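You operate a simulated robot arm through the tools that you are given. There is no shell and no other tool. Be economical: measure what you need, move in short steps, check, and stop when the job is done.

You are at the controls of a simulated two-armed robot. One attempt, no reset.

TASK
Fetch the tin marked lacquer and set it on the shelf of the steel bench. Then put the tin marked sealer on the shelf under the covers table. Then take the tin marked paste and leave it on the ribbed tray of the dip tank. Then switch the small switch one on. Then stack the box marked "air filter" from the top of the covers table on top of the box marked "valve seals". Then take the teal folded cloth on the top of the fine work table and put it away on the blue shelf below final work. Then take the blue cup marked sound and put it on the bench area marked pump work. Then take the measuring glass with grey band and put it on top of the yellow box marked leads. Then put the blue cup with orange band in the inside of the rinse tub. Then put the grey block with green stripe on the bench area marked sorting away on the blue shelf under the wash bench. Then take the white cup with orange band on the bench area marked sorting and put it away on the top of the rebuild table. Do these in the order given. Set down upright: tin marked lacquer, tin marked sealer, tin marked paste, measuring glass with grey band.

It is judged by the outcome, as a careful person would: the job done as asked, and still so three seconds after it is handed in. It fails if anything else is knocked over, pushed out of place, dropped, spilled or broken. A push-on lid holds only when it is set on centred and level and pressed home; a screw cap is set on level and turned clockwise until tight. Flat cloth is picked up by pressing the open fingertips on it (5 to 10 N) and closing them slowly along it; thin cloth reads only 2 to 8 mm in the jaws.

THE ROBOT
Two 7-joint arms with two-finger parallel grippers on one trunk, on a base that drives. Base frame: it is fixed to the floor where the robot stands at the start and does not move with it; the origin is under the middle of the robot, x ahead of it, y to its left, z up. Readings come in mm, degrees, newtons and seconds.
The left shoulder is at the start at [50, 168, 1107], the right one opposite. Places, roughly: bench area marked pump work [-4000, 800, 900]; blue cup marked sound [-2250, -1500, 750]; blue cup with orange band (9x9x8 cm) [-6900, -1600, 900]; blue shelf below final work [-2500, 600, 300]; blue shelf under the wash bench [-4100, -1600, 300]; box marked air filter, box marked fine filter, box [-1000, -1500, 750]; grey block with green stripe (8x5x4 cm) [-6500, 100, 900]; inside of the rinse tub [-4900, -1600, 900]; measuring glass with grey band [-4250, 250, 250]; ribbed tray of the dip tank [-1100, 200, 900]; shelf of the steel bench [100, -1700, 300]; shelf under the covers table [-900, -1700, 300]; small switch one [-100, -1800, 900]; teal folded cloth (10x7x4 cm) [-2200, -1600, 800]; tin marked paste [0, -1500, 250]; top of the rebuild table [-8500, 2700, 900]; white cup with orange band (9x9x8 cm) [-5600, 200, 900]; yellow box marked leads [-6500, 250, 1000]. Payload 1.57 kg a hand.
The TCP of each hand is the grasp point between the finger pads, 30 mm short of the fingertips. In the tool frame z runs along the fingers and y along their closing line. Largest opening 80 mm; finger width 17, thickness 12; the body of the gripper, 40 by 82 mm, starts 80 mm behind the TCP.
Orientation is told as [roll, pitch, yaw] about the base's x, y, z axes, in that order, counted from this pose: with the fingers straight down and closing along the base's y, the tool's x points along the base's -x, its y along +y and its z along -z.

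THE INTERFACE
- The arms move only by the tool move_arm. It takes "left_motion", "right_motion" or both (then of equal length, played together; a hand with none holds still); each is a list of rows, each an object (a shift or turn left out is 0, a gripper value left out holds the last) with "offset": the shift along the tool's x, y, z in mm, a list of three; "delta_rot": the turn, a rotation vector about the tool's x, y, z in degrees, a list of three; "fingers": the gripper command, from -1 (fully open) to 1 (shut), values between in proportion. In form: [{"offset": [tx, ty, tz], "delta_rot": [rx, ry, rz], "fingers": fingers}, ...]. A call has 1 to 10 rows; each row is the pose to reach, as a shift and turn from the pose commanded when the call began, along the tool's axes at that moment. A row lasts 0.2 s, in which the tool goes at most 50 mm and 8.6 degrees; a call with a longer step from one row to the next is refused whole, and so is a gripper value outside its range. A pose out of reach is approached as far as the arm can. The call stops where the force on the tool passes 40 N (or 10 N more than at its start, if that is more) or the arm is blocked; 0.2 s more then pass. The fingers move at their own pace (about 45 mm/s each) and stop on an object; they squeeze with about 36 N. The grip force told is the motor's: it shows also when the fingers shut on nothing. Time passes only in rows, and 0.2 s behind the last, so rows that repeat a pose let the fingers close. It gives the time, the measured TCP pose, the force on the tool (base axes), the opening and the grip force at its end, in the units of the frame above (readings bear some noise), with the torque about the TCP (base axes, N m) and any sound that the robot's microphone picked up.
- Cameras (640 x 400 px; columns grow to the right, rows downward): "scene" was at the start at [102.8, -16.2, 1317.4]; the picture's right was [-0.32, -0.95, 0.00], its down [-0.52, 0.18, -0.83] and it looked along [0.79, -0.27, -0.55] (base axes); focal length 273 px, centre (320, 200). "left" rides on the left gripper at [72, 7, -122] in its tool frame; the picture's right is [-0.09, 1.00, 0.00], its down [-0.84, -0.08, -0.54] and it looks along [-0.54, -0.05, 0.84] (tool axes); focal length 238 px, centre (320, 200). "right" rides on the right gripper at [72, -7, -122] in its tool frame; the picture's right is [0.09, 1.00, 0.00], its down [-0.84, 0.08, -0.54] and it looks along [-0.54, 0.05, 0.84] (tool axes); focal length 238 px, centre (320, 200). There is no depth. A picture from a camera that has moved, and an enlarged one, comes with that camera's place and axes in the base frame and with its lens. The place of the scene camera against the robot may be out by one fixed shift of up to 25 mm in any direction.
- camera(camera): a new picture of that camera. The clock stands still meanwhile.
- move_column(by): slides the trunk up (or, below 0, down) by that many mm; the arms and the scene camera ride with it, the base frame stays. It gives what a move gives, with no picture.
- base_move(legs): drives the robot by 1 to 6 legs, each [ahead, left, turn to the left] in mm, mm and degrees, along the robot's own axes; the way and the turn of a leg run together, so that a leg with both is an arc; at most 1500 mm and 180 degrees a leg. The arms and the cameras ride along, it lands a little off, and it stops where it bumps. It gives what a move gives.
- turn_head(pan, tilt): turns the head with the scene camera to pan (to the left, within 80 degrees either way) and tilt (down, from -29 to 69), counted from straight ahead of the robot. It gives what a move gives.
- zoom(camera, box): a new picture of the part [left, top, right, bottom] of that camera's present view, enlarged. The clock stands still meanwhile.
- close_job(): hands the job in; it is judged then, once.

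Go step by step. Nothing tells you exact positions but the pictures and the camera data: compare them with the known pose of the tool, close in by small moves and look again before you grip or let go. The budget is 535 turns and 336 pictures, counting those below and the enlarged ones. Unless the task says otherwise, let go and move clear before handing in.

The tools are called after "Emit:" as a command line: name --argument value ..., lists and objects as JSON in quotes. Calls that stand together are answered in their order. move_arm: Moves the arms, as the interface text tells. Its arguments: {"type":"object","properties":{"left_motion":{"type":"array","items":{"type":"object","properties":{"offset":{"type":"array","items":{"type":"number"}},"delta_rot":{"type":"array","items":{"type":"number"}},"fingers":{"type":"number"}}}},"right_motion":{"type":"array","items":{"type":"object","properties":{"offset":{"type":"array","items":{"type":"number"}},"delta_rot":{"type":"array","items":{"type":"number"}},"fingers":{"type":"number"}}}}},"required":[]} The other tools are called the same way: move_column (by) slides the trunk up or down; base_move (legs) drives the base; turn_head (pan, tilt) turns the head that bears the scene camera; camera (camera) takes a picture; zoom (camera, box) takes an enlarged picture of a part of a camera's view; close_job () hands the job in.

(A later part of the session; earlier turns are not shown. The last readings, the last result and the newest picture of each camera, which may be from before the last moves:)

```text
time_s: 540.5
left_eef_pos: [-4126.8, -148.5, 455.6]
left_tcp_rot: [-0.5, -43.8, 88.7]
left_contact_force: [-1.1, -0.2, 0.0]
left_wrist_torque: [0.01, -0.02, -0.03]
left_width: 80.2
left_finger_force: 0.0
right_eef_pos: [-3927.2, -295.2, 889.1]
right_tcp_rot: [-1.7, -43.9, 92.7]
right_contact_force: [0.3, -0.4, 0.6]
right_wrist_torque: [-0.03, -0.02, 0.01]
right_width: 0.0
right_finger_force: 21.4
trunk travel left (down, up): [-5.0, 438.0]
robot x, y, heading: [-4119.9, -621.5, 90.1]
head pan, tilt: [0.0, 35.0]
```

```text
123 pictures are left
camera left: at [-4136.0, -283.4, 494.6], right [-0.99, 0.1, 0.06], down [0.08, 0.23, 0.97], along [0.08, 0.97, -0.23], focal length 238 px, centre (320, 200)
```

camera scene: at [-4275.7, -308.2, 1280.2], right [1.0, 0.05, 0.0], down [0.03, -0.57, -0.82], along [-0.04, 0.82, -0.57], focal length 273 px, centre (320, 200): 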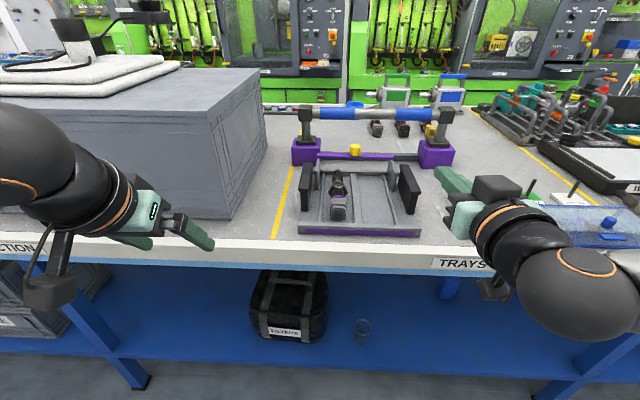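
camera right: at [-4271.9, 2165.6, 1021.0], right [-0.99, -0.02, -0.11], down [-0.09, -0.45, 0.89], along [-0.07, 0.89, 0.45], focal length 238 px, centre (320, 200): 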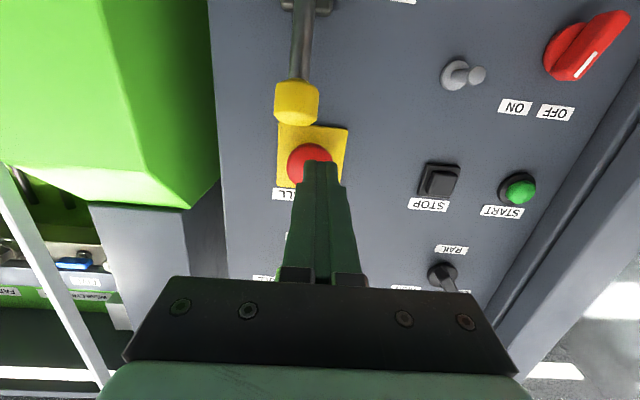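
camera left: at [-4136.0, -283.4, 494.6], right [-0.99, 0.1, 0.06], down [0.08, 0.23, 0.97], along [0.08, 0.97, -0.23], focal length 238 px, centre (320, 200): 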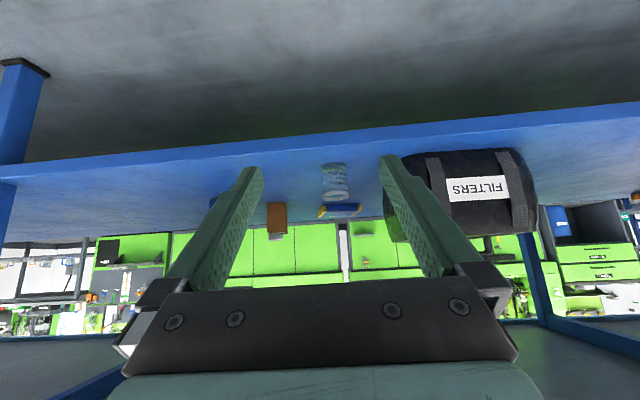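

Emit:
move_arm --left_motion '[{"offset": [18, 3, 19]}, {"offset": [36, 3, 38]}, {"offset": [55, 3, 57]}, {"offset": [72, 3, 75]}, {"offset": [72, 3, 75]}]'

Emit:
base_move --legs '[[270, 0, 0]]'

Emit:
camera --camera "left"

```text
time_s: 541.7
left_eef_pos: [-4130.0, -147.1, 348.9]
left_tcp_rot: [-0.5, -43.9, 88.7]
left_contact_force: [0.2, 0.0, -0.1]
left_wrist_torque: [0.02, 0.0, -0.01]
left_width: 79.8
left_finger_force: 0.1
right_eef_pos: [-3927.2, -295.2, 889.1]
right_tcp_rot: [-1.7, -43.7, 92.5]
right_contact_force: [-0.5, 0.1, -0.3]
right_wrist_torque: [-0.03, 0.01, 0.0]
right_width: 0.0
right_finger_force: 21.3
trunk travel left (down, up): [-5.0, 438.0]
robot x, y, heading: [-4115.6, -615.7, 89.9]
head pan, tilt: [0.0, 35.0]
```

```text
time_s: 543.6
left_eef_pos: [-4124.2, 117.0, 350.4]
left_tcp_rot: [-0.6, -43.8, 88.4]
left_contact_force: [0.7, 0.3, -0.3]
left_wrist_torque: [0.01, 0.02, -0.01]
left_width: 80.0
left_finger_force: 0.2
right_eef_pos: [-3923.1, -33.0, 888.3]
right_tcp_rot: [-1.7, -43.8, 92.3]
right_contact_force: [0.0, -0.7, -0.5]
right_wrist_torque: [0.0, -0.03, 0.01]
right_width: 0.0
right_finger_force: 21.5
trunk travel left (down, up): [-5.0, 438.0]
robot x, y, heading: [-4118.1, -358.3, 89.5]
head pan, tilt: [0.0, 35.0]
```

```text
122 pictures are left
camera left: at [-4135.2, -18.4, 389.0], right [-0.99, 0.1, 0.06], down [0.08, 0.23, 0.97], along [0.09, 0.97, -0.23], focal length 238 px, centre (320, 200)
```

left: 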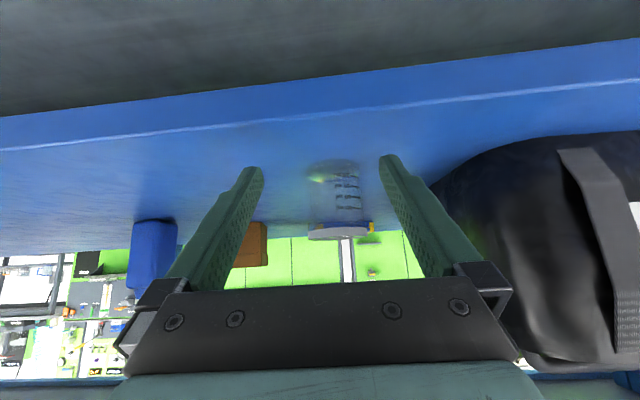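

Emit:
move_arm --left_motion '[{"offset": [0, 5, 0], "fingers": -0.8}, {"offset": [0, 9, 0]}, {"offset": [0, 9, 0]}]'

Emit:
base_move --legs '[[60, 0, 0]]'

Emit:
camera --camera "left"

```text
time_s: 544.4
left_eef_pos: [-4131.8, 116.1, 350.8]
left_tcp_rot: [-0.4, -43.8, 88.2]
left_contact_force: [0.6, -0.1, 0.1]
left_wrist_torque: [0.05, -0.03, -0.01]
left_width: 71.8
left_finger_force: 0.1
right_eef_pos: [-3923.4, -33.6, 889.1]
right_tcp_rot: [-1.8, -43.8, 92.2]
right_contact_force: [0.1, -0.5, 1.1]
right_wrist_torque: [0.01, -0.03, 0.02]
right_width: 0.0
right_finger_force: 22.0
trunk travel left (down, up): [-5.0, 438.0]
robot x, y, heading: [-4120.7, -355.9, 89.4]
head pan, tilt: [0.0, 35.0]
```

```text
time_s: 545.4
left_eef_pos: [-4131.3, 177.6, 350.1]
left_tcp_rot: [-0.6, -43.8, 88.3]
left_contact_force: [-0.2, -0.5, -0.3]
left_wrist_torque: [0.0, 0.0, -0.01]
left_width: 71.9
left_finger_force: 0.0
right_eef_pos: [-3922.7, 27.9, 889.1]
right_tcp_rot: [-1.7, -43.8, 92.3]
right_contact_force: [0.5, 0.3, 0.6]
right_wrist_torque: [-0.01, 0.0, 0.0]
right_width: 0.0
right_finger_force: 21.3
trunk travel left (down, up): [-5.0, 438.0]
robot x, y, heading: [-4115.2, -294.9, 89.3]
head pan, tilt: [0.0, 35.0]
```

```text
121 pictures are left
camera left: at [-4143.2, 42.3, 389.0], right [-0.99, 0.1, 0.06], down [0.08, 0.23, 0.97], along [0.09, 0.97, -0.23], focal length 238 px, centre (320, 200)
```

left: 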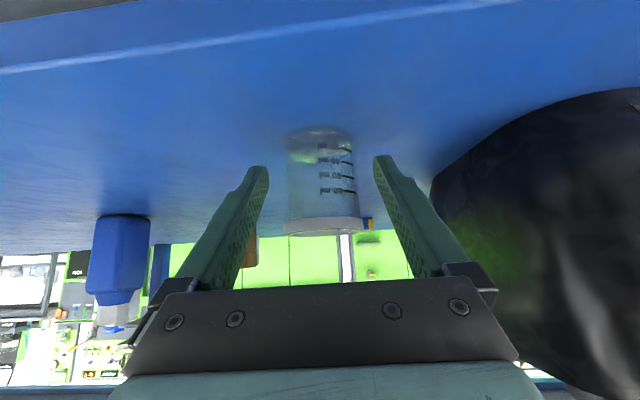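

Emit:
move_arm --left_motion '[{"offset": [-9, 0, 9]}, {"offset": [-18, 1, 18]}, {"offset": [-27, 1, 26]}, {"offset": [-27, 1, 26]}]'

Emit:
camera --camera "left"

```text
time_s: 546.4
left_eef_pos: [-4132.0, 212.8, 350.7]
left_tcp_rot: [-0.5, -43.8, 88.3]
left_contact_force: [0.1, -0.1, 0.8]
left_wrist_torque: [-0.01, -0.02, -0.01]
left_width: 71.8
left_finger_force: 0.2
right_eef_pos: [-3921.2, 27.8, 888.5]
right_tcp_rot: [-1.7, -43.8, 92.2]
right_contact_force: [-0.4, -0.1, -0.4]
right_wrist_torque: [0.04, 0.01, 0.03]
right_width: 0.3
right_finger_force: 21.4
trunk travel left (down, up): [-5.0, 438.0]
robot x, y, heading: [-4115.2, -296.5, 89.6]
head pan, tilt: [0.0, 35.0]
```

```text
120 pictures are left
camera left: at [-4141.9, 77.6, 389.6], right [-0.99, 0.1, 0.06], down [0.08, 0.23, 0.97], along [0.09, 0.97, -0.23], focal length 238 px, centre (320, 200)
```

left: 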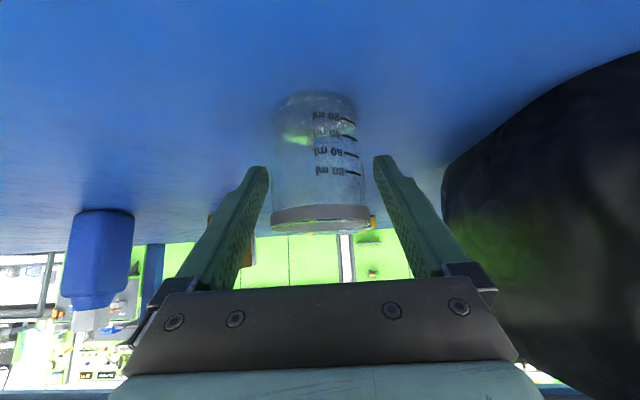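

Aligned. Close gently and lift.

Emit:
move_arm --left_motion '[{"fingers": -0.6}, {"fingers": -0.4}, {"fingers": 0}, {"fingers": 0.4}, {"fingers": 1}, {"fingers": 1}]'

Emit:
move_arm --left_motion '[{"offset": [-7, 0, -7]}, {"offset": [-21, 0, -22]}, {"offset": [-42, 0, -43]}, {"offset": [-56, 0, -58]}]'

Emit:
camera --camera "left"

```text
time_s: 547.8
left_eef_pos: [-4131.5, 212.5, 349.3]
left_tcp_rot: [-0.5, -43.8, 88.3]
left_contact_force: [1.2, -0.5, 0.7]
left_wrist_torque: [0.02, 0.02, -0.01]
left_width: 54.9
left_finger_force: 36.2
right_eef_pos: [-3922.0, 26.3, 888.6]
right_tcp_rot: [-1.7, -43.8, 92.1]
right_contact_force: [0.1, -0.6, 0.4]
right_wrist_torque: [-0.04, -0.02, 0.01]
right_width: 0.1
right_finger_force: 21.3
trunk travel left (down, up): [-5.0, 438.0]
robot x, y, heading: [-4113.3, -296.2, 89.3]
head pan, tilt: [0.0, 35.0]
```

```text
time_s: 548.8
left_eef_pos: [-4131.1, 214.5, 432.1]
left_tcp_rot: [-0.5, -43.8, 88.3]
left_contact_force: [0.6, -0.6, -0.2]
left_wrist_torque: [0.01, -0.03, -0.03]
left_width: 55.0
left_finger_force: 35.7
right_eef_pos: [-3922.7, 26.7, 888.5]
right_tcp_rot: [-1.7, -43.8, 92.2]
right_contact_force: [-0.4, -0.6, 0.6]
right_wrist_torque: [-0.02, 0.01, -0.06]
right_width: 0.2
right_finger_force: 21.8
trunk travel left (down, up): [-5.0, 438.0]
robot x, y, heading: [-4113.2, -294.9, 89.5]
head pan, tilt: [0.0, 35.0]
```

```text
119 pictures are left
camera left: at [-4142.2, 79.4, 472.0], right [-0.99, 0.1, 0.06], down [0.08, 0.23, 0.97], along [0.09, 0.97, -0.23], focal length 238 px, centre (320, 200)
```

left: 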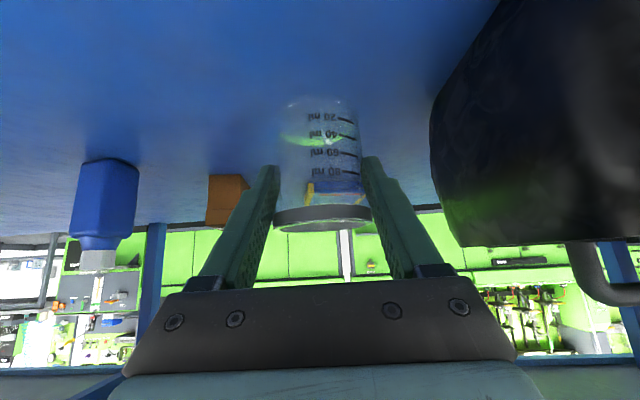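

Held (55 mm). Back out, raise everything, and drive to the leads box.

Emit:
base_move --legs '[[-360, 0, 0]]'

Emit:
move_column --by 270

Emit:
move_arm --left_motion '[{"offset": [-20, 8, -38]}, {"offset": [-40, 16, -76]}, {"offset": [-60, 24, -114]}, {"offset": [-80, 32, -152]}, {"offset": [-100, 40, -190]}, {"offset": [-120, 48, -228]}, {"offset": [-140, 56, -266]}, {"offset": [-160, 64, -304]}, {"offset": [-180, 72, -340]}, {"offset": [-200, 80, -375]}]'

Emit:
base_move --legs '[[0, 0, 90], [1500, 0, 0], [900, 0, 0], [0, 0, -90]]'

Emit:
turn_head --pan 0 --tilt 25

Emit:
camera --camera "scene"

```text
time_s: 551.0
left_eef_pos: [-4132.9, -133.9, 432.6]
left_tcp_rot: [-0.5, -43.7, 88.0]
left_contact_force: [0.4, 0.3, -0.6]
left_wrist_torque: [0.01, 0.05, 0.0]
left_width: 54.5
left_finger_force: 36.4
right_eef_pos: [-3925.2, -322.4, 887.6]
right_tcp_rot: [-1.7, -43.8, 92.0]
right_contact_force: [0.5, 0.2, -0.5]
right_wrist_torque: [-0.02, 0.03, 0.0]
right_width: 0.0
right_finger_force: 21.0
trunk travel left (down, up): [-5.0, 438.0]
robot x, y, heading: [-4117.4, -647.3, 89.1]
head pan, tilt: [0.0, 35.0]
```

```text
time_s: 553.8
left_eef_pos: [-4133.4, -134.2, 701.6]
left_tcp_rot: [-0.6, -43.8, 88.0]
left_contact_force: [0.4, -0.3, -0.6]
left_wrist_torque: [-0.04, 0.01, 0.01]
left_width: 55.0
left_finger_force: 35.6
right_eef_pos: [-3925.3, -322.8, 1158.6]
right_tcp_rot: [-1.7, -43.8, 91.8]
right_contact_force: [0.1, -0.5, -0.1]
right_wrist_torque: [0.0, 0.01, 0.0]
right_width: 0.1
right_finger_force: 21.4
trunk travel left (down, up): [-275.0, 168.0]
robot x, y, heading: [-4117.4, -641.2, 89.2]
head pan, tilt: [0.0, 35.0]
```

```text
time_s: 556.0
left_eef_pos: [-4223.4, -248.9, 1110.5]
left_tcp_rot: [-0.3, -43.9, 87.9]
left_contact_force: [0.0, 0.9, -0.4]
left_wrist_torque: [-0.01, -0.01, 0.02]
left_width: 55.0
left_finger_force: 36.2
right_eef_pos: [-3925.6, -323.7, 1159.6]
right_tcp_rot: [-1.7, -43.8, 91.9]
right_contact_force: [0.7, 0.6, 0.4]
right_wrist_torque: [0.0, -0.01, -0.04]
right_width: 0.2
right_finger_force: 20.9
trunk travel left (down, up): [-275.0, 168.0]
robot x, y, heading: [-4124.5, -643.5, 89.1]
head pan, tilt: [0.0, 35.0]
```

```text
time_s: 575.5
left_eef_pos: [-6660.9, -252.2, 1110.2]
left_tcp_rot: [-0.5, -43.8, 89.4]
left_contact_force: [0.8, -0.6, -0.9]
left_wrist_torque: [-0.01, -0.03, -0.02]
left_width: 54.7
left_finger_force: 35.8
right_eef_pos: [-6362.1, -318.6, 1158.1]
right_tcp_rot: [-1.7, -43.9, 93.3]
right_contact_force: [0.1, 0.7, -0.6]
right_wrist_torque: [-0.01, 0.05, 0.02]
right_width: 0.0
right_finger_force: 21.9
trunk travel left (down, up): [-275.0, 168.0]
robot x, y, heading: [-6545.1, -640.6, 90.4]
head pan, tilt: [0.0, 35.0]
```

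```text
time_s: 576.3
left_eef_pos: [-6661.7, -250.7, 1109.5]
left_tcp_rot: [-0.5, -43.8, 89.4]
left_contact_force: [-0.4, -0.5, -0.8]
left_wrist_torque: [-0.01, 0.01, -0.03]
left_width: 55.1
left_finger_force: 35.6
right_eef_pos: [-6363.3, -318.0, 1159.3]
right_tcp_rot: [-1.7, -43.8, 93.4]
right_contact_force: [-0.5, -0.1, -0.3]
right_wrist_torque: [-0.01, 0.0, -0.02]
right_width: 0.1
right_finger_force: 21.3
trunk travel left (down, up): [-275.0, 168.0]
robot x, y, heading: [-6548.1, -643.6, 90.3]
head pan, tilt: [0.0, 25.0]
```

```text
118 pictures are left
camera scene: at [-6571.4, -499.1, 1330.9], right [1.0, 0.01, 0.0], down [0.0, -0.42, -0.91], along [-0.01, 0.91, -0.42], focal length 273 px, centre (320, 200)
```

scene: 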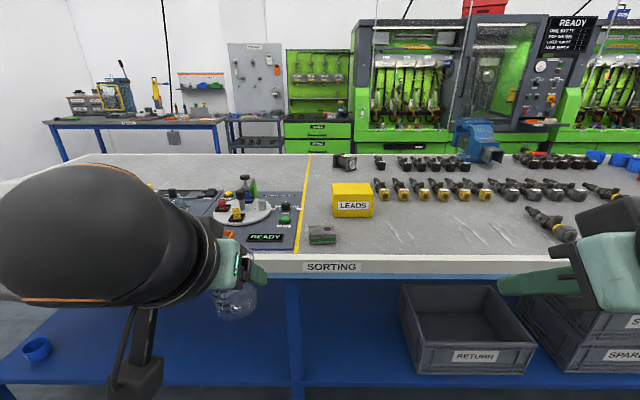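

Emit:
camera --camera "left"

Emit:
camera --camera "right"

Emit:
zoom --camera "scene" --box '[280, 140, 440, 260]'

```text
117 pictures are left
camera left: at [-6669.1, -387.0, 1148.5], right [-0.99, 0.08, 0.06], down [0.08, 0.23, 0.97], along [0.07, 0.97, -0.23], focal length 238 px, centre (320, 200)
```

left: 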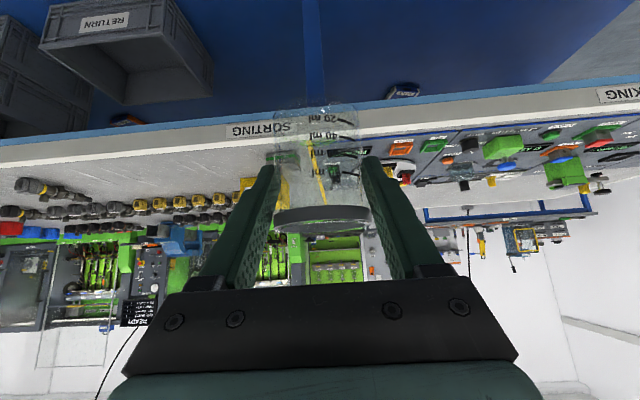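

```text
116 pictures are left
camera right: at [-6351.6, -454.3, 1196.4], right [-0.99, -0.1, -0.08], down [-0.11, 0.23, 0.97], along [-0.08, 0.97, -0.23], focal length 238 px, centre (320, 200)
```

right: 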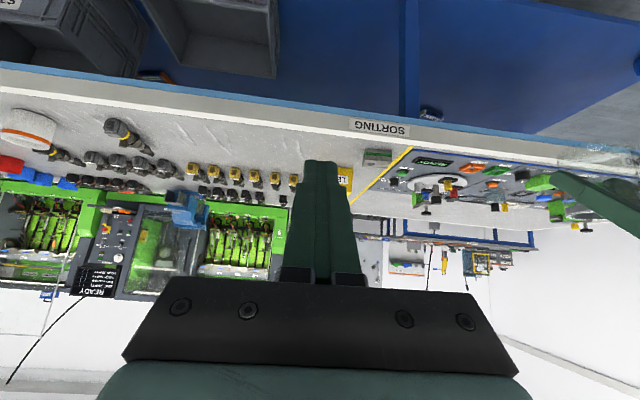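

```text
3.33 times, centred on (360, 200) of scene
camera zoom: at [-6571.4, -499.1, 1330.9], right [1.0, 0.01, 0.0], down [0.0, -0.42, -0.91], along [-0.01, 0.91, -0.42], focal length 910 px, centre (187, 200)
```

zoom: 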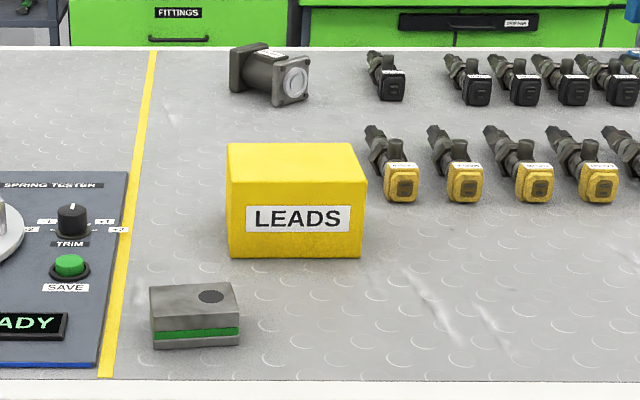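

Leads box top centre estimated (-6472,366,973). I shift right and forward, then localise with the left camera.

Emit:
base_move --legs '[[0, -190, 0], [270, 0, 0]]'

Emit:
camera --camera "left"

Emit:
camera --camera "scene"

```text
time_s: 579.3
left_eef_pos: [-6472.7, 16.5, 1108.3]
left_tcp_rot: [-0.5, -43.9, 89.4]
left_contact_force: [-0.2, -0.3, -0.7]
left_wrist_torque: [-0.04, 0.02, -0.03]
left_width: 54.9
left_finger_force: 36.6
right_eef_pos: [-6173.8, -49.0, 1160.1]
right_tcp_rot: [-1.7, -43.9, 93.3]
right_contact_force: [-0.4, 0.2, 0.0]
right_wrist_torque: [-0.03, 0.02, -0.04]
right_width: 0.3
right_finger_force: 21.3
trunk travel left (down, up): [-275.0, 168.0]
robot x, y, heading: [-6357.9, -373.6, 90.6]
head pan, tilt: [0.0, 25.0]
```

```text
114 pictures are left
camera left: at [-6481.0, -118.1, 1148.4], right [-0.99, 0.08, 0.06], down [0.08, 0.23, 0.97], along [0.07, 0.97, -0.23], focal length 238 px, centre (320, 200)
```

left: 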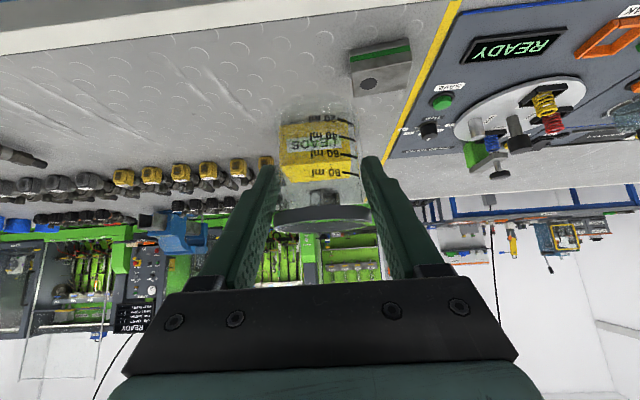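

```text
113 pictures are left
camera scene: at [-6383.1, -230.0, 1330.9], right [1.0, 0.01, 0.0], down [0.0, -0.42, -0.91], along [-0.01, 0.91, -0.42], focal length 273 px, centre (320, 200)
```

scene: 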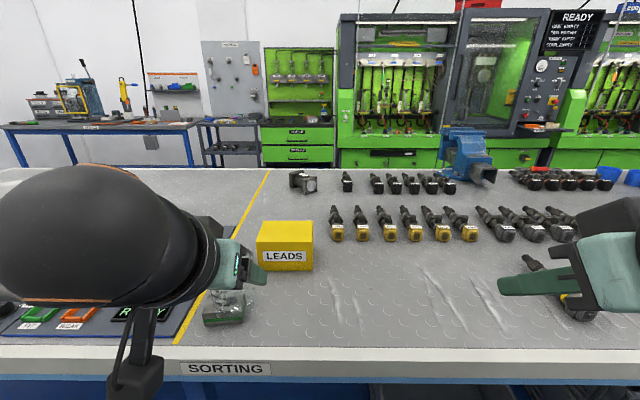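

Emit:
zoom --camera "left" --box '[240, 80, 400, 250]'

```text
2.35 times, centred on (320, 165) of left
camera zoom: at [-6481.0, -118.1, 1148.4], right [-0.99, 0.08, 0.06], down [0.08, 0.23, 0.97], along [0.07, 0.97, -0.23], focal length 561 px, centre (320, 282)
```

zoom: 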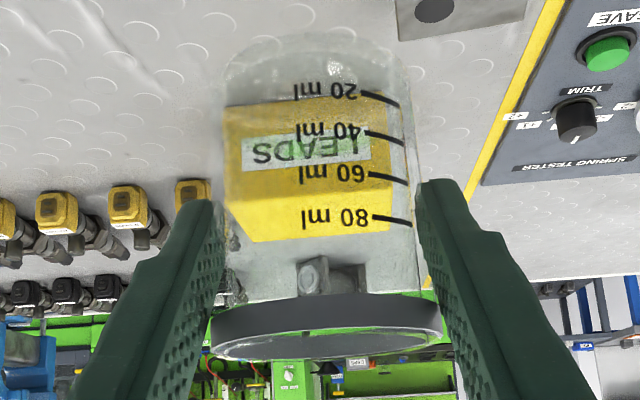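

Emit:
base_move --legs '[[0, -20, -0.6], [170, 0, 0]]'

Emit:
move_arm --left_motion '[{"offset": [-30, 0, 29]}, {"offset": [-60, 0, 58]}, {"offset": [-90, 0, 87]}, {"offset": [-115, 0, 111]}, {"offset": [-115, 0, 111]}]'

Emit:
camera --camera "left"

Emit:
camera --camera "scene"

```text
time_s: 581.1
left_eef_pos: [-6445.9, 183.6, 1109.1]
left_tcp_rot: [-0.5, -43.7, 88.6]
left_contact_force: [0.6, 0.0, -0.5]
left_wrist_torque: [0.04, 0.03, 0.03]
left_width: 55.0
left_finger_force: 35.8
right_eef_pos: [-6148.9, 114.6, 1159.7]
right_tcp_rot: [-1.7, -43.8, 92.3]
right_contact_force: [0.4, 0.4, 0.4]
right_wrist_torque: [-0.04, 0.04, 0.04]
right_width: 0.2
right_finger_force: 21.6
trunk travel left (down, up): [-275.0, 168.0]
robot x, y, heading: [-6336.5, -208.7, 89.7]
head pan, tilt: [0.0, 25.0]
```

```text
time_s: 582.3
left_eef_pos: [-6445.2, 341.8, 1107.4]
left_tcp_rot: [-0.4, -43.8, 88.6]
left_contact_force: [-0.9, 0.5, -1.0]
left_wrist_torque: [-0.01, 0.01, 0.02]
left_width: 55.0
left_finger_force: 36.3
right_eef_pos: [-6150.2, 112.5, 1159.3]
right_tcp_rot: [-1.7, -43.8, 92.5]
right_contact_force: [-0.2, -0.4, -0.3]
right_wrist_torque: [-0.01, -0.03, 0.0]
right_width: 0.0
right_finger_force: 21.3
trunk travel left (down, up): [-275.0, 168.0]
robot x, y, heading: [-6343.9, -209.4, 89.6]
head pan, tilt: [0.0, 25.0]
```

```text
111 pictures are left
camera left: at [-6454.6, 205.7, 1146.1], right [-0.99, 0.1, 0.06], down [0.08, 0.23, 0.97], along [0.08, 0.97, -0.23], focal length 238 px, centre (320, 200)
```

left: 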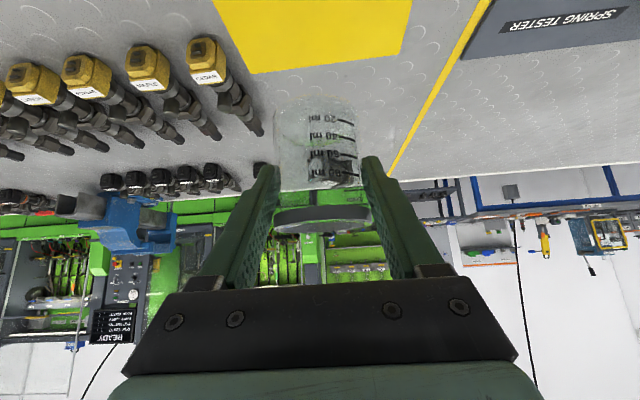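

```text
110 pictures are left
camera scene: at [-6360.7, -65.5, 1330.9], right [1.0, 0.0, 0.0], down [0.0, -0.42, -0.91], along [0.0, 0.91, -0.42], focal length 273 px, centre (320, 200)
```

scene: 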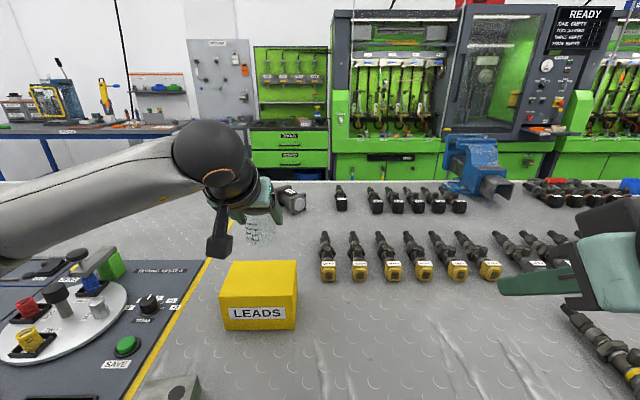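

Box spans x -6523..-6379, y 303..394, top ≈970. Hand is nearly centred; lower toward it.

Emit:
move_arm --left_motion '[{"offset": [14, 2, 16]}, {"offset": [27, 5, 32]}, {"offset": [40, 5, 48]}, {"offset": [53, 5, 62]}, {"offset": [53, 5, 62]}]'

Emit:
camera --camera "left"

Emit:
zoom --camera "scene" --box '[180, 180, 340, 340]'

```text
time_s: 583.5
left_eef_pos: [-6446.2, 345.0, 1030.2]
left_tcp_rot: [-0.6, -44.5, 88.6]
left_contact_force: [-1.2, 4.2, 20.5]
left_wrist_torque: [0.27, 0.27, 0.0]
left_width: 55.5
left_finger_force: 36.2
right_eef_pos: [-6148.4, 112.3, 1160.0]
right_tcp_rot: [-1.7, -43.9, 92.6]
right_contact_force: [0.2, -1.0, 1.4]
right_wrist_torque: [0.01, 0.01, -0.01]
right_width: 0.0
right_finger_force: 21.0
trunk travel left (down, up): [-275.0, 168.0]
robot x, y, heading: [-6340.3, -210.1, 89.9]
head pan, tilt: [0.0, 25.0]
```

```text
109 pictures are left
camera left: at [-6456.8, 209.6, 1067.8], right [-0.99, 0.1, 0.06], down [0.08, 0.22, 0.97], along [0.08, 0.97, -0.22], focal length 238 px, centre (320, 200)
```

left: 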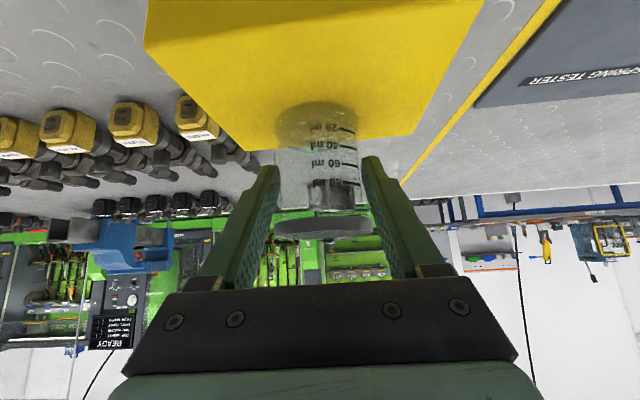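

```text
2.50 times, centred on (260, 260) of scene
camera zoom: at [-6360.2, -67.1, 1331.4], right [1.0, 0.0, 0.0], down [0.0, -0.42, -0.91], along [0.0, 0.91, -0.42], focal length 683 px, centre (470, 50)
```

zoom: 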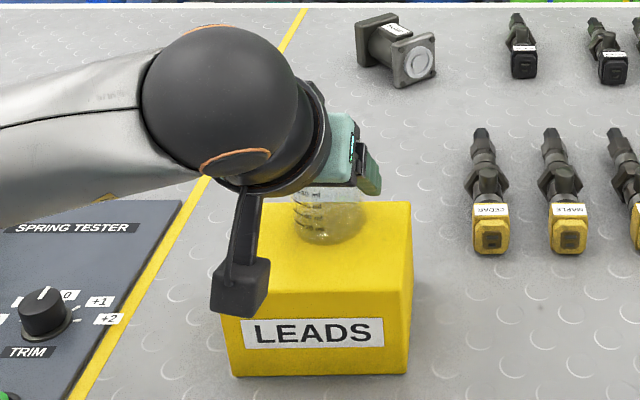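

Contact already, but the glass is a bit too near the back edge. I lift slightly, move 15 mm toward me, and set it down.

Emit:
move_arm --left_motion '[{"offset": [-6, 0, -6]}, {"offset": [-8, 0, -8]}, {"offset": [-3, 0, -13]}, {"offset": [3, 0, -19]}, {"offset": [3, 0, -19]}]'

Emit:
zoom --camera "scene" --box '[180, 180, 340, 340]'

Emit:
camera --camera "left"

```text
time_s: 584.7
left_eef_pos: [-6448.6, 332.0, 1037.0]
left_tcp_rot: [-0.4, -43.8, 88.5]
left_contact_force: [0.5, -0.9, 0.0]
left_wrist_torque: [0.02, 0.03, 0.03]
left_width: 54.8
left_finger_force: 36.5
right_eef_pos: [-6149.4, 113.9, 1158.8]
right_tcp_rot: [-1.7, -43.8, 92.5]
right_contact_force: [-1.1, -0.1, -0.5]
right_wrist_torque: [0.03, 0.02, 0.0]
right_width: 0.0
right_finger_force: 21.7
trunk travel left (down, up): [-275.0, 168.0]
robot x, y, heading: [-6338.3, -208.3, 89.7]
head pan, tilt: [0.0, 25.0]
```

```text
2.50 times, centred on (260, 260) of scene
camera zoom: at [-6360.6, -65.4, 1330.9], right [1.0, 0.0, 0.0], down [0.0, -0.42, -0.91], along [0.0, 0.91, -0.42], focal length 683 px, centre (470, 50)
```

zoom: 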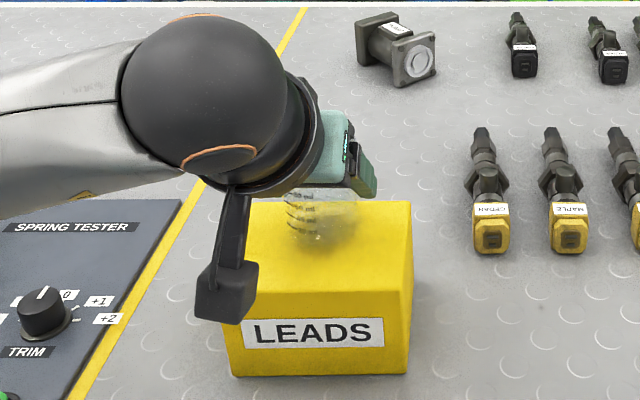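

```text
106 pictures are left
camera left: at [-6458.1, 196.5, 1077.3], right [-0.99, 0.1, 0.06], down [0.08, 0.23, 0.97], along [0.08, 0.97, -0.23], focal length 238 px, centre (320, 200)
```

left: 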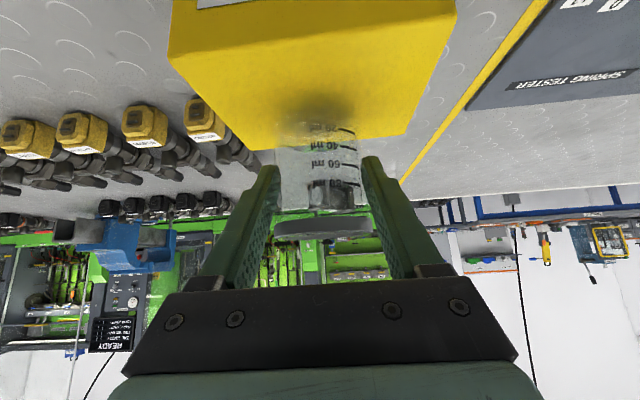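

Now centred on the box (y 280–381, x -6518..-6389). Lower to contact.

Emit:
move_arm --left_motion '[{"offset": [1.5, 0, 1.5]}, {"offset": [3, 0, 3]}, {"offset": [4, 0, 4]}, {"offset": [5, 0, 5]}]'

```text
time_s: 585.7
left_eef_pos: [-6447.1, 333.1, 1030.5]
left_tcp_rot: [-0.5, -43.7, 88.6]
left_contact_force: [0.7, 0.6, -0.7]
left_wrist_torque: [0.01, 0.01, -0.01]
left_width: 55.0
left_finger_force: 35.8
right_eef_pos: [-6148.2, 112.8, 1158.7]
right_tcp_rot: [-1.7, -43.8, 92.6]
right_contact_force: [0.2, 0.5, 0.0]
right_wrist_torque: [0.0, 0.01, 0.0]
right_width: 0.0
right_finger_force: 21.6
trunk travel left (down, up): [-275.0, 168.0]
robot x, y, heading: [-6336.4, -211.4, 90.0]
head pan, tilt: [0.0, 25.0]
```

Emit:
move_arm --left_motion '[{"offset": [1, 0, 1]}, {"offset": [2, 0, 2]}, {"offset": [3, 0, 3]}, {"offset": [3, 0, 3]}]'

```text
time_s: 586.7
left_eef_pos: [-6446.2, 332.1, 1030.5]
left_tcp_rot: [-0.6, -44.3, 88.7]
left_contact_force: [-0.8, 1.2, 15.1]
left_wrist_torque: [0.24, 0.34, 0.0]
left_width: 55.1
left_finger_force: 36.1
right_eef_pos: [-6147.2, 112.9, 1160.1]
right_tcp_rot: [-1.7, -43.9, 92.5]
right_contact_force: [-0.4, 0.5, 0.4]
right_wrist_torque: [0.02, 0.02, -0.02]
right_width: 0.0
right_finger_force: 20.6
trunk travel left (down, up): [-275.0, 168.0]
robot x, y, heading: [-6338.2, -205.3, 89.6]
head pan, tilt: [0.0, 25.0]
```

Emit:
move_arm --left_motion '[{"offset": [-0.7, 0, -0.7]}, {"offset": [-0.7, 0, -0.7], "fingers": 0}, {"fingers": -0.7, "offset": [-0.7, 0, -0.7]}, {"offset": [-0.7, 0, -0.7], "fingers": -1}, {"offset": [-0.7, 0, -0.7], "fingers": -1}, {"offset": [10, 0, -18]}, {"offset": [32, 0, -46]}, {"offset": [58, 0, -76]}, {"offset": [84, 0, -108]}]'

Emit:
camera --camera "left"

```text
time_s: 588.7
left_eef_pos: [-6452.8, 197.4, 1046.9]
left_tcp_rot: [-0.5, -43.9, 88.7]
left_contact_force: [0.2, -0.5, -0.9]
left_wrist_torque: [0.01, -0.01, -0.04]
left_width: 79.9
left_finger_force: 0.1
right_eef_pos: [-6149.5, 113.1, 1159.1]
right_tcp_rot: [-1.6, -43.8, 92.5]
right_contact_force: [0.7, 0.4, 0.1]
right_wrist_torque: [-0.03, -0.01, 0.01]
right_width: 0.0
right_finger_force: 20.8
trunk travel left (down, up): [-275.0, 168.0]
robot x, y, heading: [-6339.1, -210.9, 89.8]
head pan, tilt: [0.0, 25.0]
```

```text
105 pictures are left
camera left: at [-6462.8, 61.8, 1087.0], right [-0.99, 0.09, 0.06], down [0.08, 0.23, 0.97], along [0.08, 0.97, -0.23], focal length 238 px, centre (320, 200)
```

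left: 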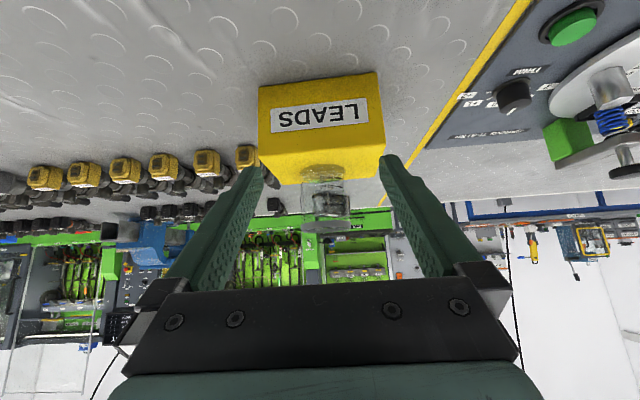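

The glass stands on the leads box. Next the blue cup with orange band on the wooden table across the aisle. Back off and go there.

Emit:
base_move --legs '[[-470, 0, 0], [0, 0, 90], [720, 0, 0], [0, 0, 90]]'

Emit:
turn_head --pan 15 --tilt 30

Emit:
camera --camera "scene"

Emit:
camera --camera "left"

```text
time_s: 602.7
left_eef_pos: [-6941.7, -1079.3, 1047.7]
left_tcp_rot: [-0.5, -43.8, -90.5]
left_contact_force: [-0.2, -0.2, -0.6]
left_wrist_torque: [0.01, -0.01, -0.01]
left_width: 79.8
left_finger_force: 0.1
right_eef_pos: [-7248.5, -1000.2, 1159.2]
right_tcp_rot: [-1.8, -43.7, -86.4]
right_contact_force: [1.3, -0.2, 0.3]
right_wrist_torque: [0.01, -0.02, -0.01]
right_width: 0.1
right_finger_force: 21.8
trunk travel left (down, up): [-275.0, 168.0]
robot x, y, heading: [-7065.4, -672.1, -89.4]
head pan, tilt: [0.0, 25.0]
```

```text
time_s: 603.5
left_eef_pos: [-6943.0, -1077.9, 1048.6]
left_tcp_rot: [-0.5, -43.9, -90.4]
left_contact_force: [0.7, 0.7, -0.3]
left_wrist_torque: [0.02, -0.01, 0.01]
left_width: 80.2
left_finger_force: 0.1
right_eef_pos: [-7247.7, -999.7, 1158.1]
right_tcp_rot: [-1.7, -43.8, -86.5]
right_contact_force: [0.7, -0.1, -0.1]
right_wrist_torque: [-0.03, -0.02, 0.0]
right_width: 0.3
right_finger_force: 21.6
trunk travel left (down, up): [-275.0, 168.0]
robot x, y, heading: [-7063.0, -675.4, -89.3]
head pan, tilt: [15.0, 30.0]
```

```text
104 pictures are left
camera scene: at [-7059.3, -788.2, 1323.0], right [-0.96, -0.27, 0.0], down [-0.13, 0.48, -0.87], along [0.23, -0.83, -0.5], focal length 273 px, centre (320, 200)
```

scene: 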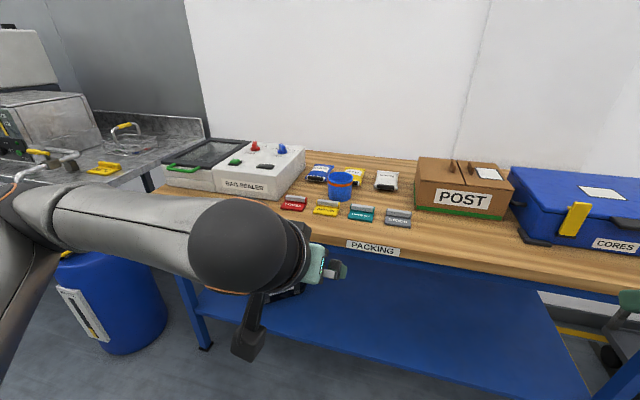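

```text
103 pictures are left
camera left: at [-6933.8, -942.0, 1086.9], right [1.0, -0.08, 0.06], down [-0.07, -0.23, 0.97], along [-0.06, -0.97, -0.23], focal length 238 px, centre (320, 200)
```

left: 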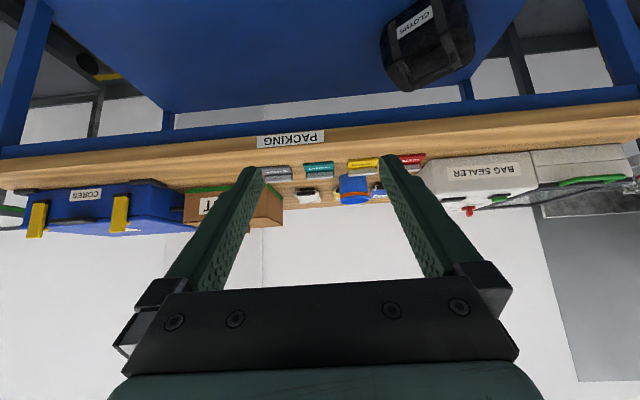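

Emit:
zoom --camera "scene" --box '[260, 140, 440, 240]'

Emit:
zoom --camera "left" --box '[240, 130, 450, 220]'

```text
3.56 times, centred on (350, 190) of scene
camera zoom: at [-7059.3, -788.2, 1323.0], right [-0.96, -0.27, 0.0], down [-0.13, 0.48, -0.87], along [0.23, -0.83, -0.5], focal length 971 px, centre (213, 236)
```

zoom: 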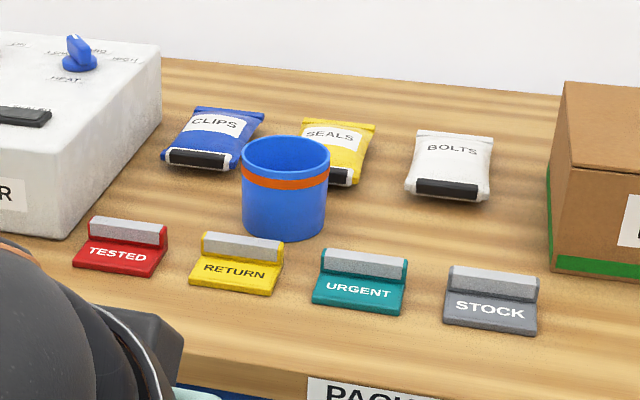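

```text
3.05 times, centred on (345, 175) of left
camera zoom: at [-6933.8, -942.0, 1086.9], right [1.0, -0.08, 0.06], down [-0.07, -0.23, 0.97], along [-0.06, -0.97, -0.23], focal length 726 px, centre (244, 276)
```

zoom: 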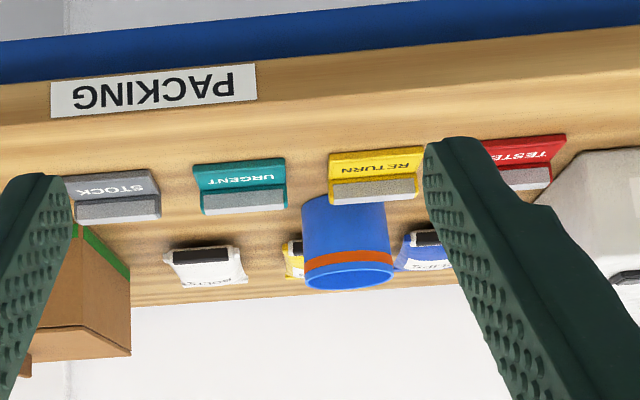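

Cup rim is roughly (-6881,-1563,949), ~77 mm wide. I'll again pinch its left wall. Drive closer, steepen the hand to 30° and part-close the fingers.

Emit:
base_move --legs '[[310, 0, -0.6]]'

Emit:
move_arm --left_motion '[{"offset": [-15, 20, -15], "delta_rot": [0, 5, 0], "fingers": -0.25}, {"offset": [-25, 40, -25], "delta_rot": [0, 10, 0]}, {"offset": [-35, 60, -25], "delta_rot": [0, 14, 0]}, {"offset": [-45, 80, -15], "delta_rot": [0, 14, 0]}, {"offset": [-50, 95, 0], "delta_rot": [0, 14, 0]}]'

Emit:
camera --camera "left"

Emit:
camera --camera "scene"

```text
time_s: 605.6
left_eef_pos: [-6953.5, -1391.8, 1047.7]
left_tcp_rot: [-0.5, -43.8, -91.9]
left_contact_force: [-0.1, -0.2, 0.4]
left_wrist_torque: [0.02, 0.03, 0.01]
left_width: 80.4
left_finger_force: 0.0
right_eef_pos: [-7257.5, -1304.2, 1159.4]
right_tcp_rot: [-1.7, -43.8, -87.9]
right_contact_force: [0.5, -1.1, 0.0]
right_wrist_torque: [0.04, 0.0, -0.01]
right_width: 0.2
right_finger_force: 21.8
trunk travel left (down, up): [-275.0, 168.0]
robot x, y, heading: [-7065.2, -979.7, -90.9]
head pan, tilt: [15.0, 30.0]
```

```text
time_s: 606.8
left_eef_pos: [-6859.5, -1430.7, 1082.9]
left_tcp_rot: [-0.3, -29.7, -92.2]
left_contact_force: [-0.5, 0.9, -0.8]
left_wrist_torque: [-0.01, -0.02, 0.0]
left_width: 49.9
left_finger_force: 0.1
right_eef_pos: [-7257.2, -1304.0, 1159.8]
right_tcp_rot: [-1.7, -43.8, -87.9]
right_contact_force: [0.6, 0.4, 0.0]
right_wrist_torque: [0.01, 0.03, -0.01]
right_width: 0.1
right_finger_force: 20.9
trunk travel left (down, up): [-275.0, 168.0]
robot x, y, heading: [-7060.8, -979.3, -90.8]
head pan, tilt: [15.0, 30.0]
```

```text
100 pictures are left
camera left: at [-6846.4, -1308.0, 1154.5], right [0.99, -0.12, 0.04], down [-0.09, -0.45, 0.89], along [-0.09, -0.88, -0.46], focal length 238 px, centre (320, 200)
```

left: 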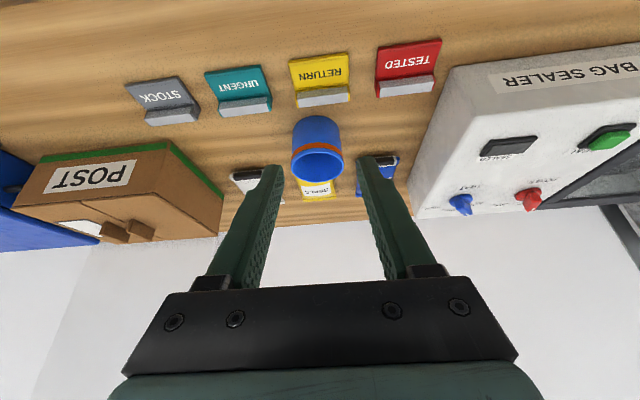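

```text
99 pictures are left
camera scene: at [-7062.6, -1098.1, 1323.0], right [-0.97, -0.25, 0.0], down [-0.12, 0.48, -0.87], along [0.21, -0.84, -0.5], focal length 273 px, centre (320, 200)
```

scene: 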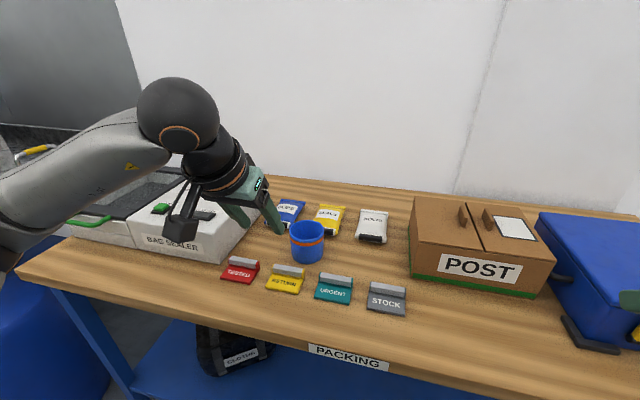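

Rim centre is (-6877.5,-1603,940), ~82 mm wide; left wall at x≈-6837. Move above it.

Emit:
base_move --legs '[[75, 0, 0]]'

Emit:
move_arm --left_motion '[{"offset": [-7, 6, 33]}, {"offset": [-14, 12, 66]}, {"offset": [-21, 18, 99]}, {"offset": [-28, 25, 131]}, {"offset": [-28, 25, 131]}]'

Emit:
camera --camera "left"

```text
time_s: 607.8
left_eef_pos: [-6860.7, -1505.4, 1084.0]
left_tcp_rot: [-0.3, -29.9, -92.0]
left_contact_force: [0.5, -0.6, 0.0]
left_wrist_torque: [0.0, 0.07, -0.03]
left_width: 49.7
left_finger_force: 0.1
right_eef_pos: [-7258.2, -1379.0, 1158.5]
right_tcp_rot: [-1.7, -43.9, -88.0]
right_contact_force: [0.1, 0.2, 0.5]
right_wrist_torque: [0.04, -0.02, 0.0]
right_width: 0.0
right_finger_force: 20.9
trunk travel left (down, up): [-275.0, 168.0]
robot x, y, heading: [-7062.2, -1057.9, -90.9]
head pan, tilt: [15.0, 30.0]
```

```text
time_s: 609.0
left_eef_pos: [-6837.4, -1595.3, 982.2]
left_tcp_rot: [-0.5, -29.7, -92.0]
left_contact_force: [0.7, -0.4, -0.4]
left_wrist_torque: [-0.02, 0.0, -0.03]
left_width: 50.0
left_finger_force: 0.3
right_eef_pos: [-7258.7, -1378.0, 1158.0]
right_tcp_rot: [-1.7, -43.8, -88.0]
right_contact_force: [-0.1, 0.1, 0.3]
right_wrist_torque: [-0.01, 0.02, 0.01]
right_width: 0.0
right_finger_force: 21.3
trunk travel left (down, up): [-275.0, 168.0]
robot x, y, heading: [-7064.2, -1058.1, -91.1]
head pan, tilt: [15.0, 30.0]
```

```text
98 pictures are left
camera left: at [-6824.5, -1471.3, 1053.4], right [0.99, -0.12, 0.04], down [-0.09, -0.45, 0.89], along [-0.09, -0.88, -0.46], focal length 238 px, centre (320, 200)
```

left: 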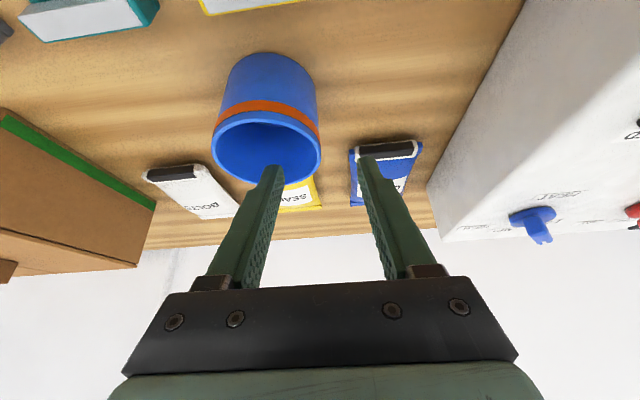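

Emit:
move_arm --left_motion '[{"offset": [9, 2, 16]}, {"offset": [18, 2, 32]}, {"offset": [27, 2, 47]}, {"offset": [30, 2, 52]}, {"offset": [30, 2, 52]}]'

Emit:
camera --camera "left"

```text
time_s: 610.2
left_eef_pos: [-6837.1, -1594.5, 921.1]
left_tcp_rot: [-0.4, -29.8, -92.1]
left_contact_force: [-0.8, -0.1, -0.5]
left_wrist_torque: [-0.06, 0.02, -0.01]
left_width: 50.0
left_finger_force: 0.0
right_eef_pos: [-7257.5, -1378.8, 1159.2]
right_tcp_rot: [-1.7, -43.7, -88.0]
right_contact_force: [-0.1, 0.7, 0.5]
right_wrist_torque: [0.0, 0.04, -0.01]
right_width: 0.0
right_finger_force: 21.1
trunk travel left (down, up): [-275.0, 168.0]
robot x, y, heading: [-7060.9, -1057.4, -90.9]
head pan, tilt: [15.0, 30.0]
```

```text
97 pictures are left
camera left: at [-6824.9, -1471.3, 993.0], right [0.99, -0.12, 0.04], down [-0.09, -0.45, 0.89], along [-0.09, -0.88, -0.46], focal length 238 px, centre (320, 200)
```

left: 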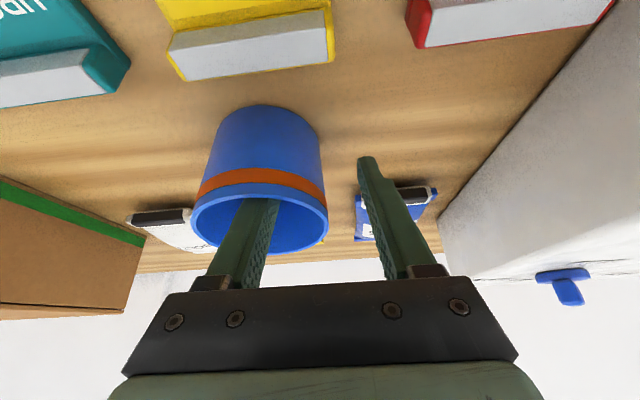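

Emit:
move_arm --left_motion '[{"fingers": 0.2}, {"fingers": 0.6}, {"fingers": 1}, {"fingers": 1}, {"fingers": 1}, {"fingers": 1}]'

Emit:
move_arm --left_motion '[{"offset": [-8, 0, -13]}, {"offset": [-20, 0, -35]}, {"offset": [-40, 0, -70]}, {"offset": [-60, 0, -105]}, {"offset": [-80, 0, -140]}]'

Emit:
camera --camera "left"

```text
time_s: 611.6
left_eef_pos: [-6840.0, -1595.3, 922.3]
left_tcp_rot: [-0.4, -29.9, -92.1]
left_contact_force: [-1.0, -0.2, 2.6]
left_wrist_torque: [0.04, 0.36, 0.05]
left_width: 8.1
left_finger_force: 26.9
right_eef_pos: [-7258.6, -1377.9, 1159.7]
right_tcp_rot: [-1.7, -43.9, -88.0]
right_contact_force: [0.5, 0.8, -0.5]
right_wrist_torque: [0.01, 0.01, -0.03]
right_width: 0.1
right_finger_force: 20.9
trunk travel left (down, up): [-275.0, 168.0]
robot x, y, heading: [-7064.2, -1055.9, -90.8]
head pan, tilt: [15.0, 30.0]
```

```text
time_s: 612.8
left_eef_pos: [-6837.4, -1593.1, 1084.4]
left_tcp_rot: [-0.3, -29.9, -92.0]
left_contact_force: [-0.8, -0.5, 0.0]
left_wrist_torque: [0.0, 0.0, -0.02]
left_width: 8.1
left_finger_force: 26.7
right_eef_pos: [-7257.8, -1378.7, 1158.5]
right_tcp_rot: [-1.8, -43.9, -88.0]
right_contact_force: [0.3, 0.3, -0.2]
right_wrist_torque: [-0.05, -0.04, -0.01]
right_width: 0.0
right_finger_force: 21.4
trunk travel left (down, up): [-275.0, 168.0]
robot x, y, heading: [-7068.2, -1057.4, -90.7]
head pan, tilt: [15.0, 30.0]
```

```text
96 pictures are left
camera left: at [-6824.0, -1469.4, 1155.6], right [0.99, -0.12, 0.04], down [-0.09, -0.45, 0.89], along [-0.09, -0.88, -0.46], focal length 238 px, centre (320, 200)
```

left: 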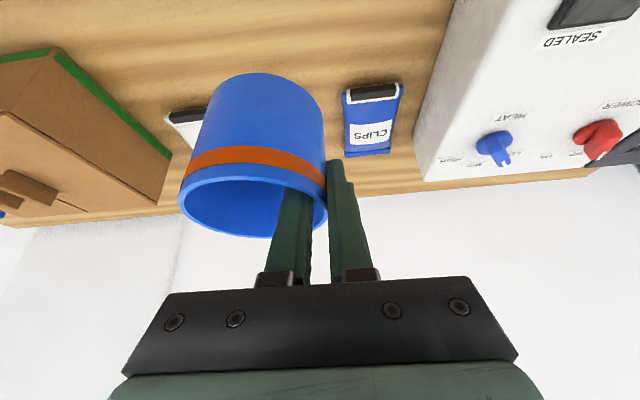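

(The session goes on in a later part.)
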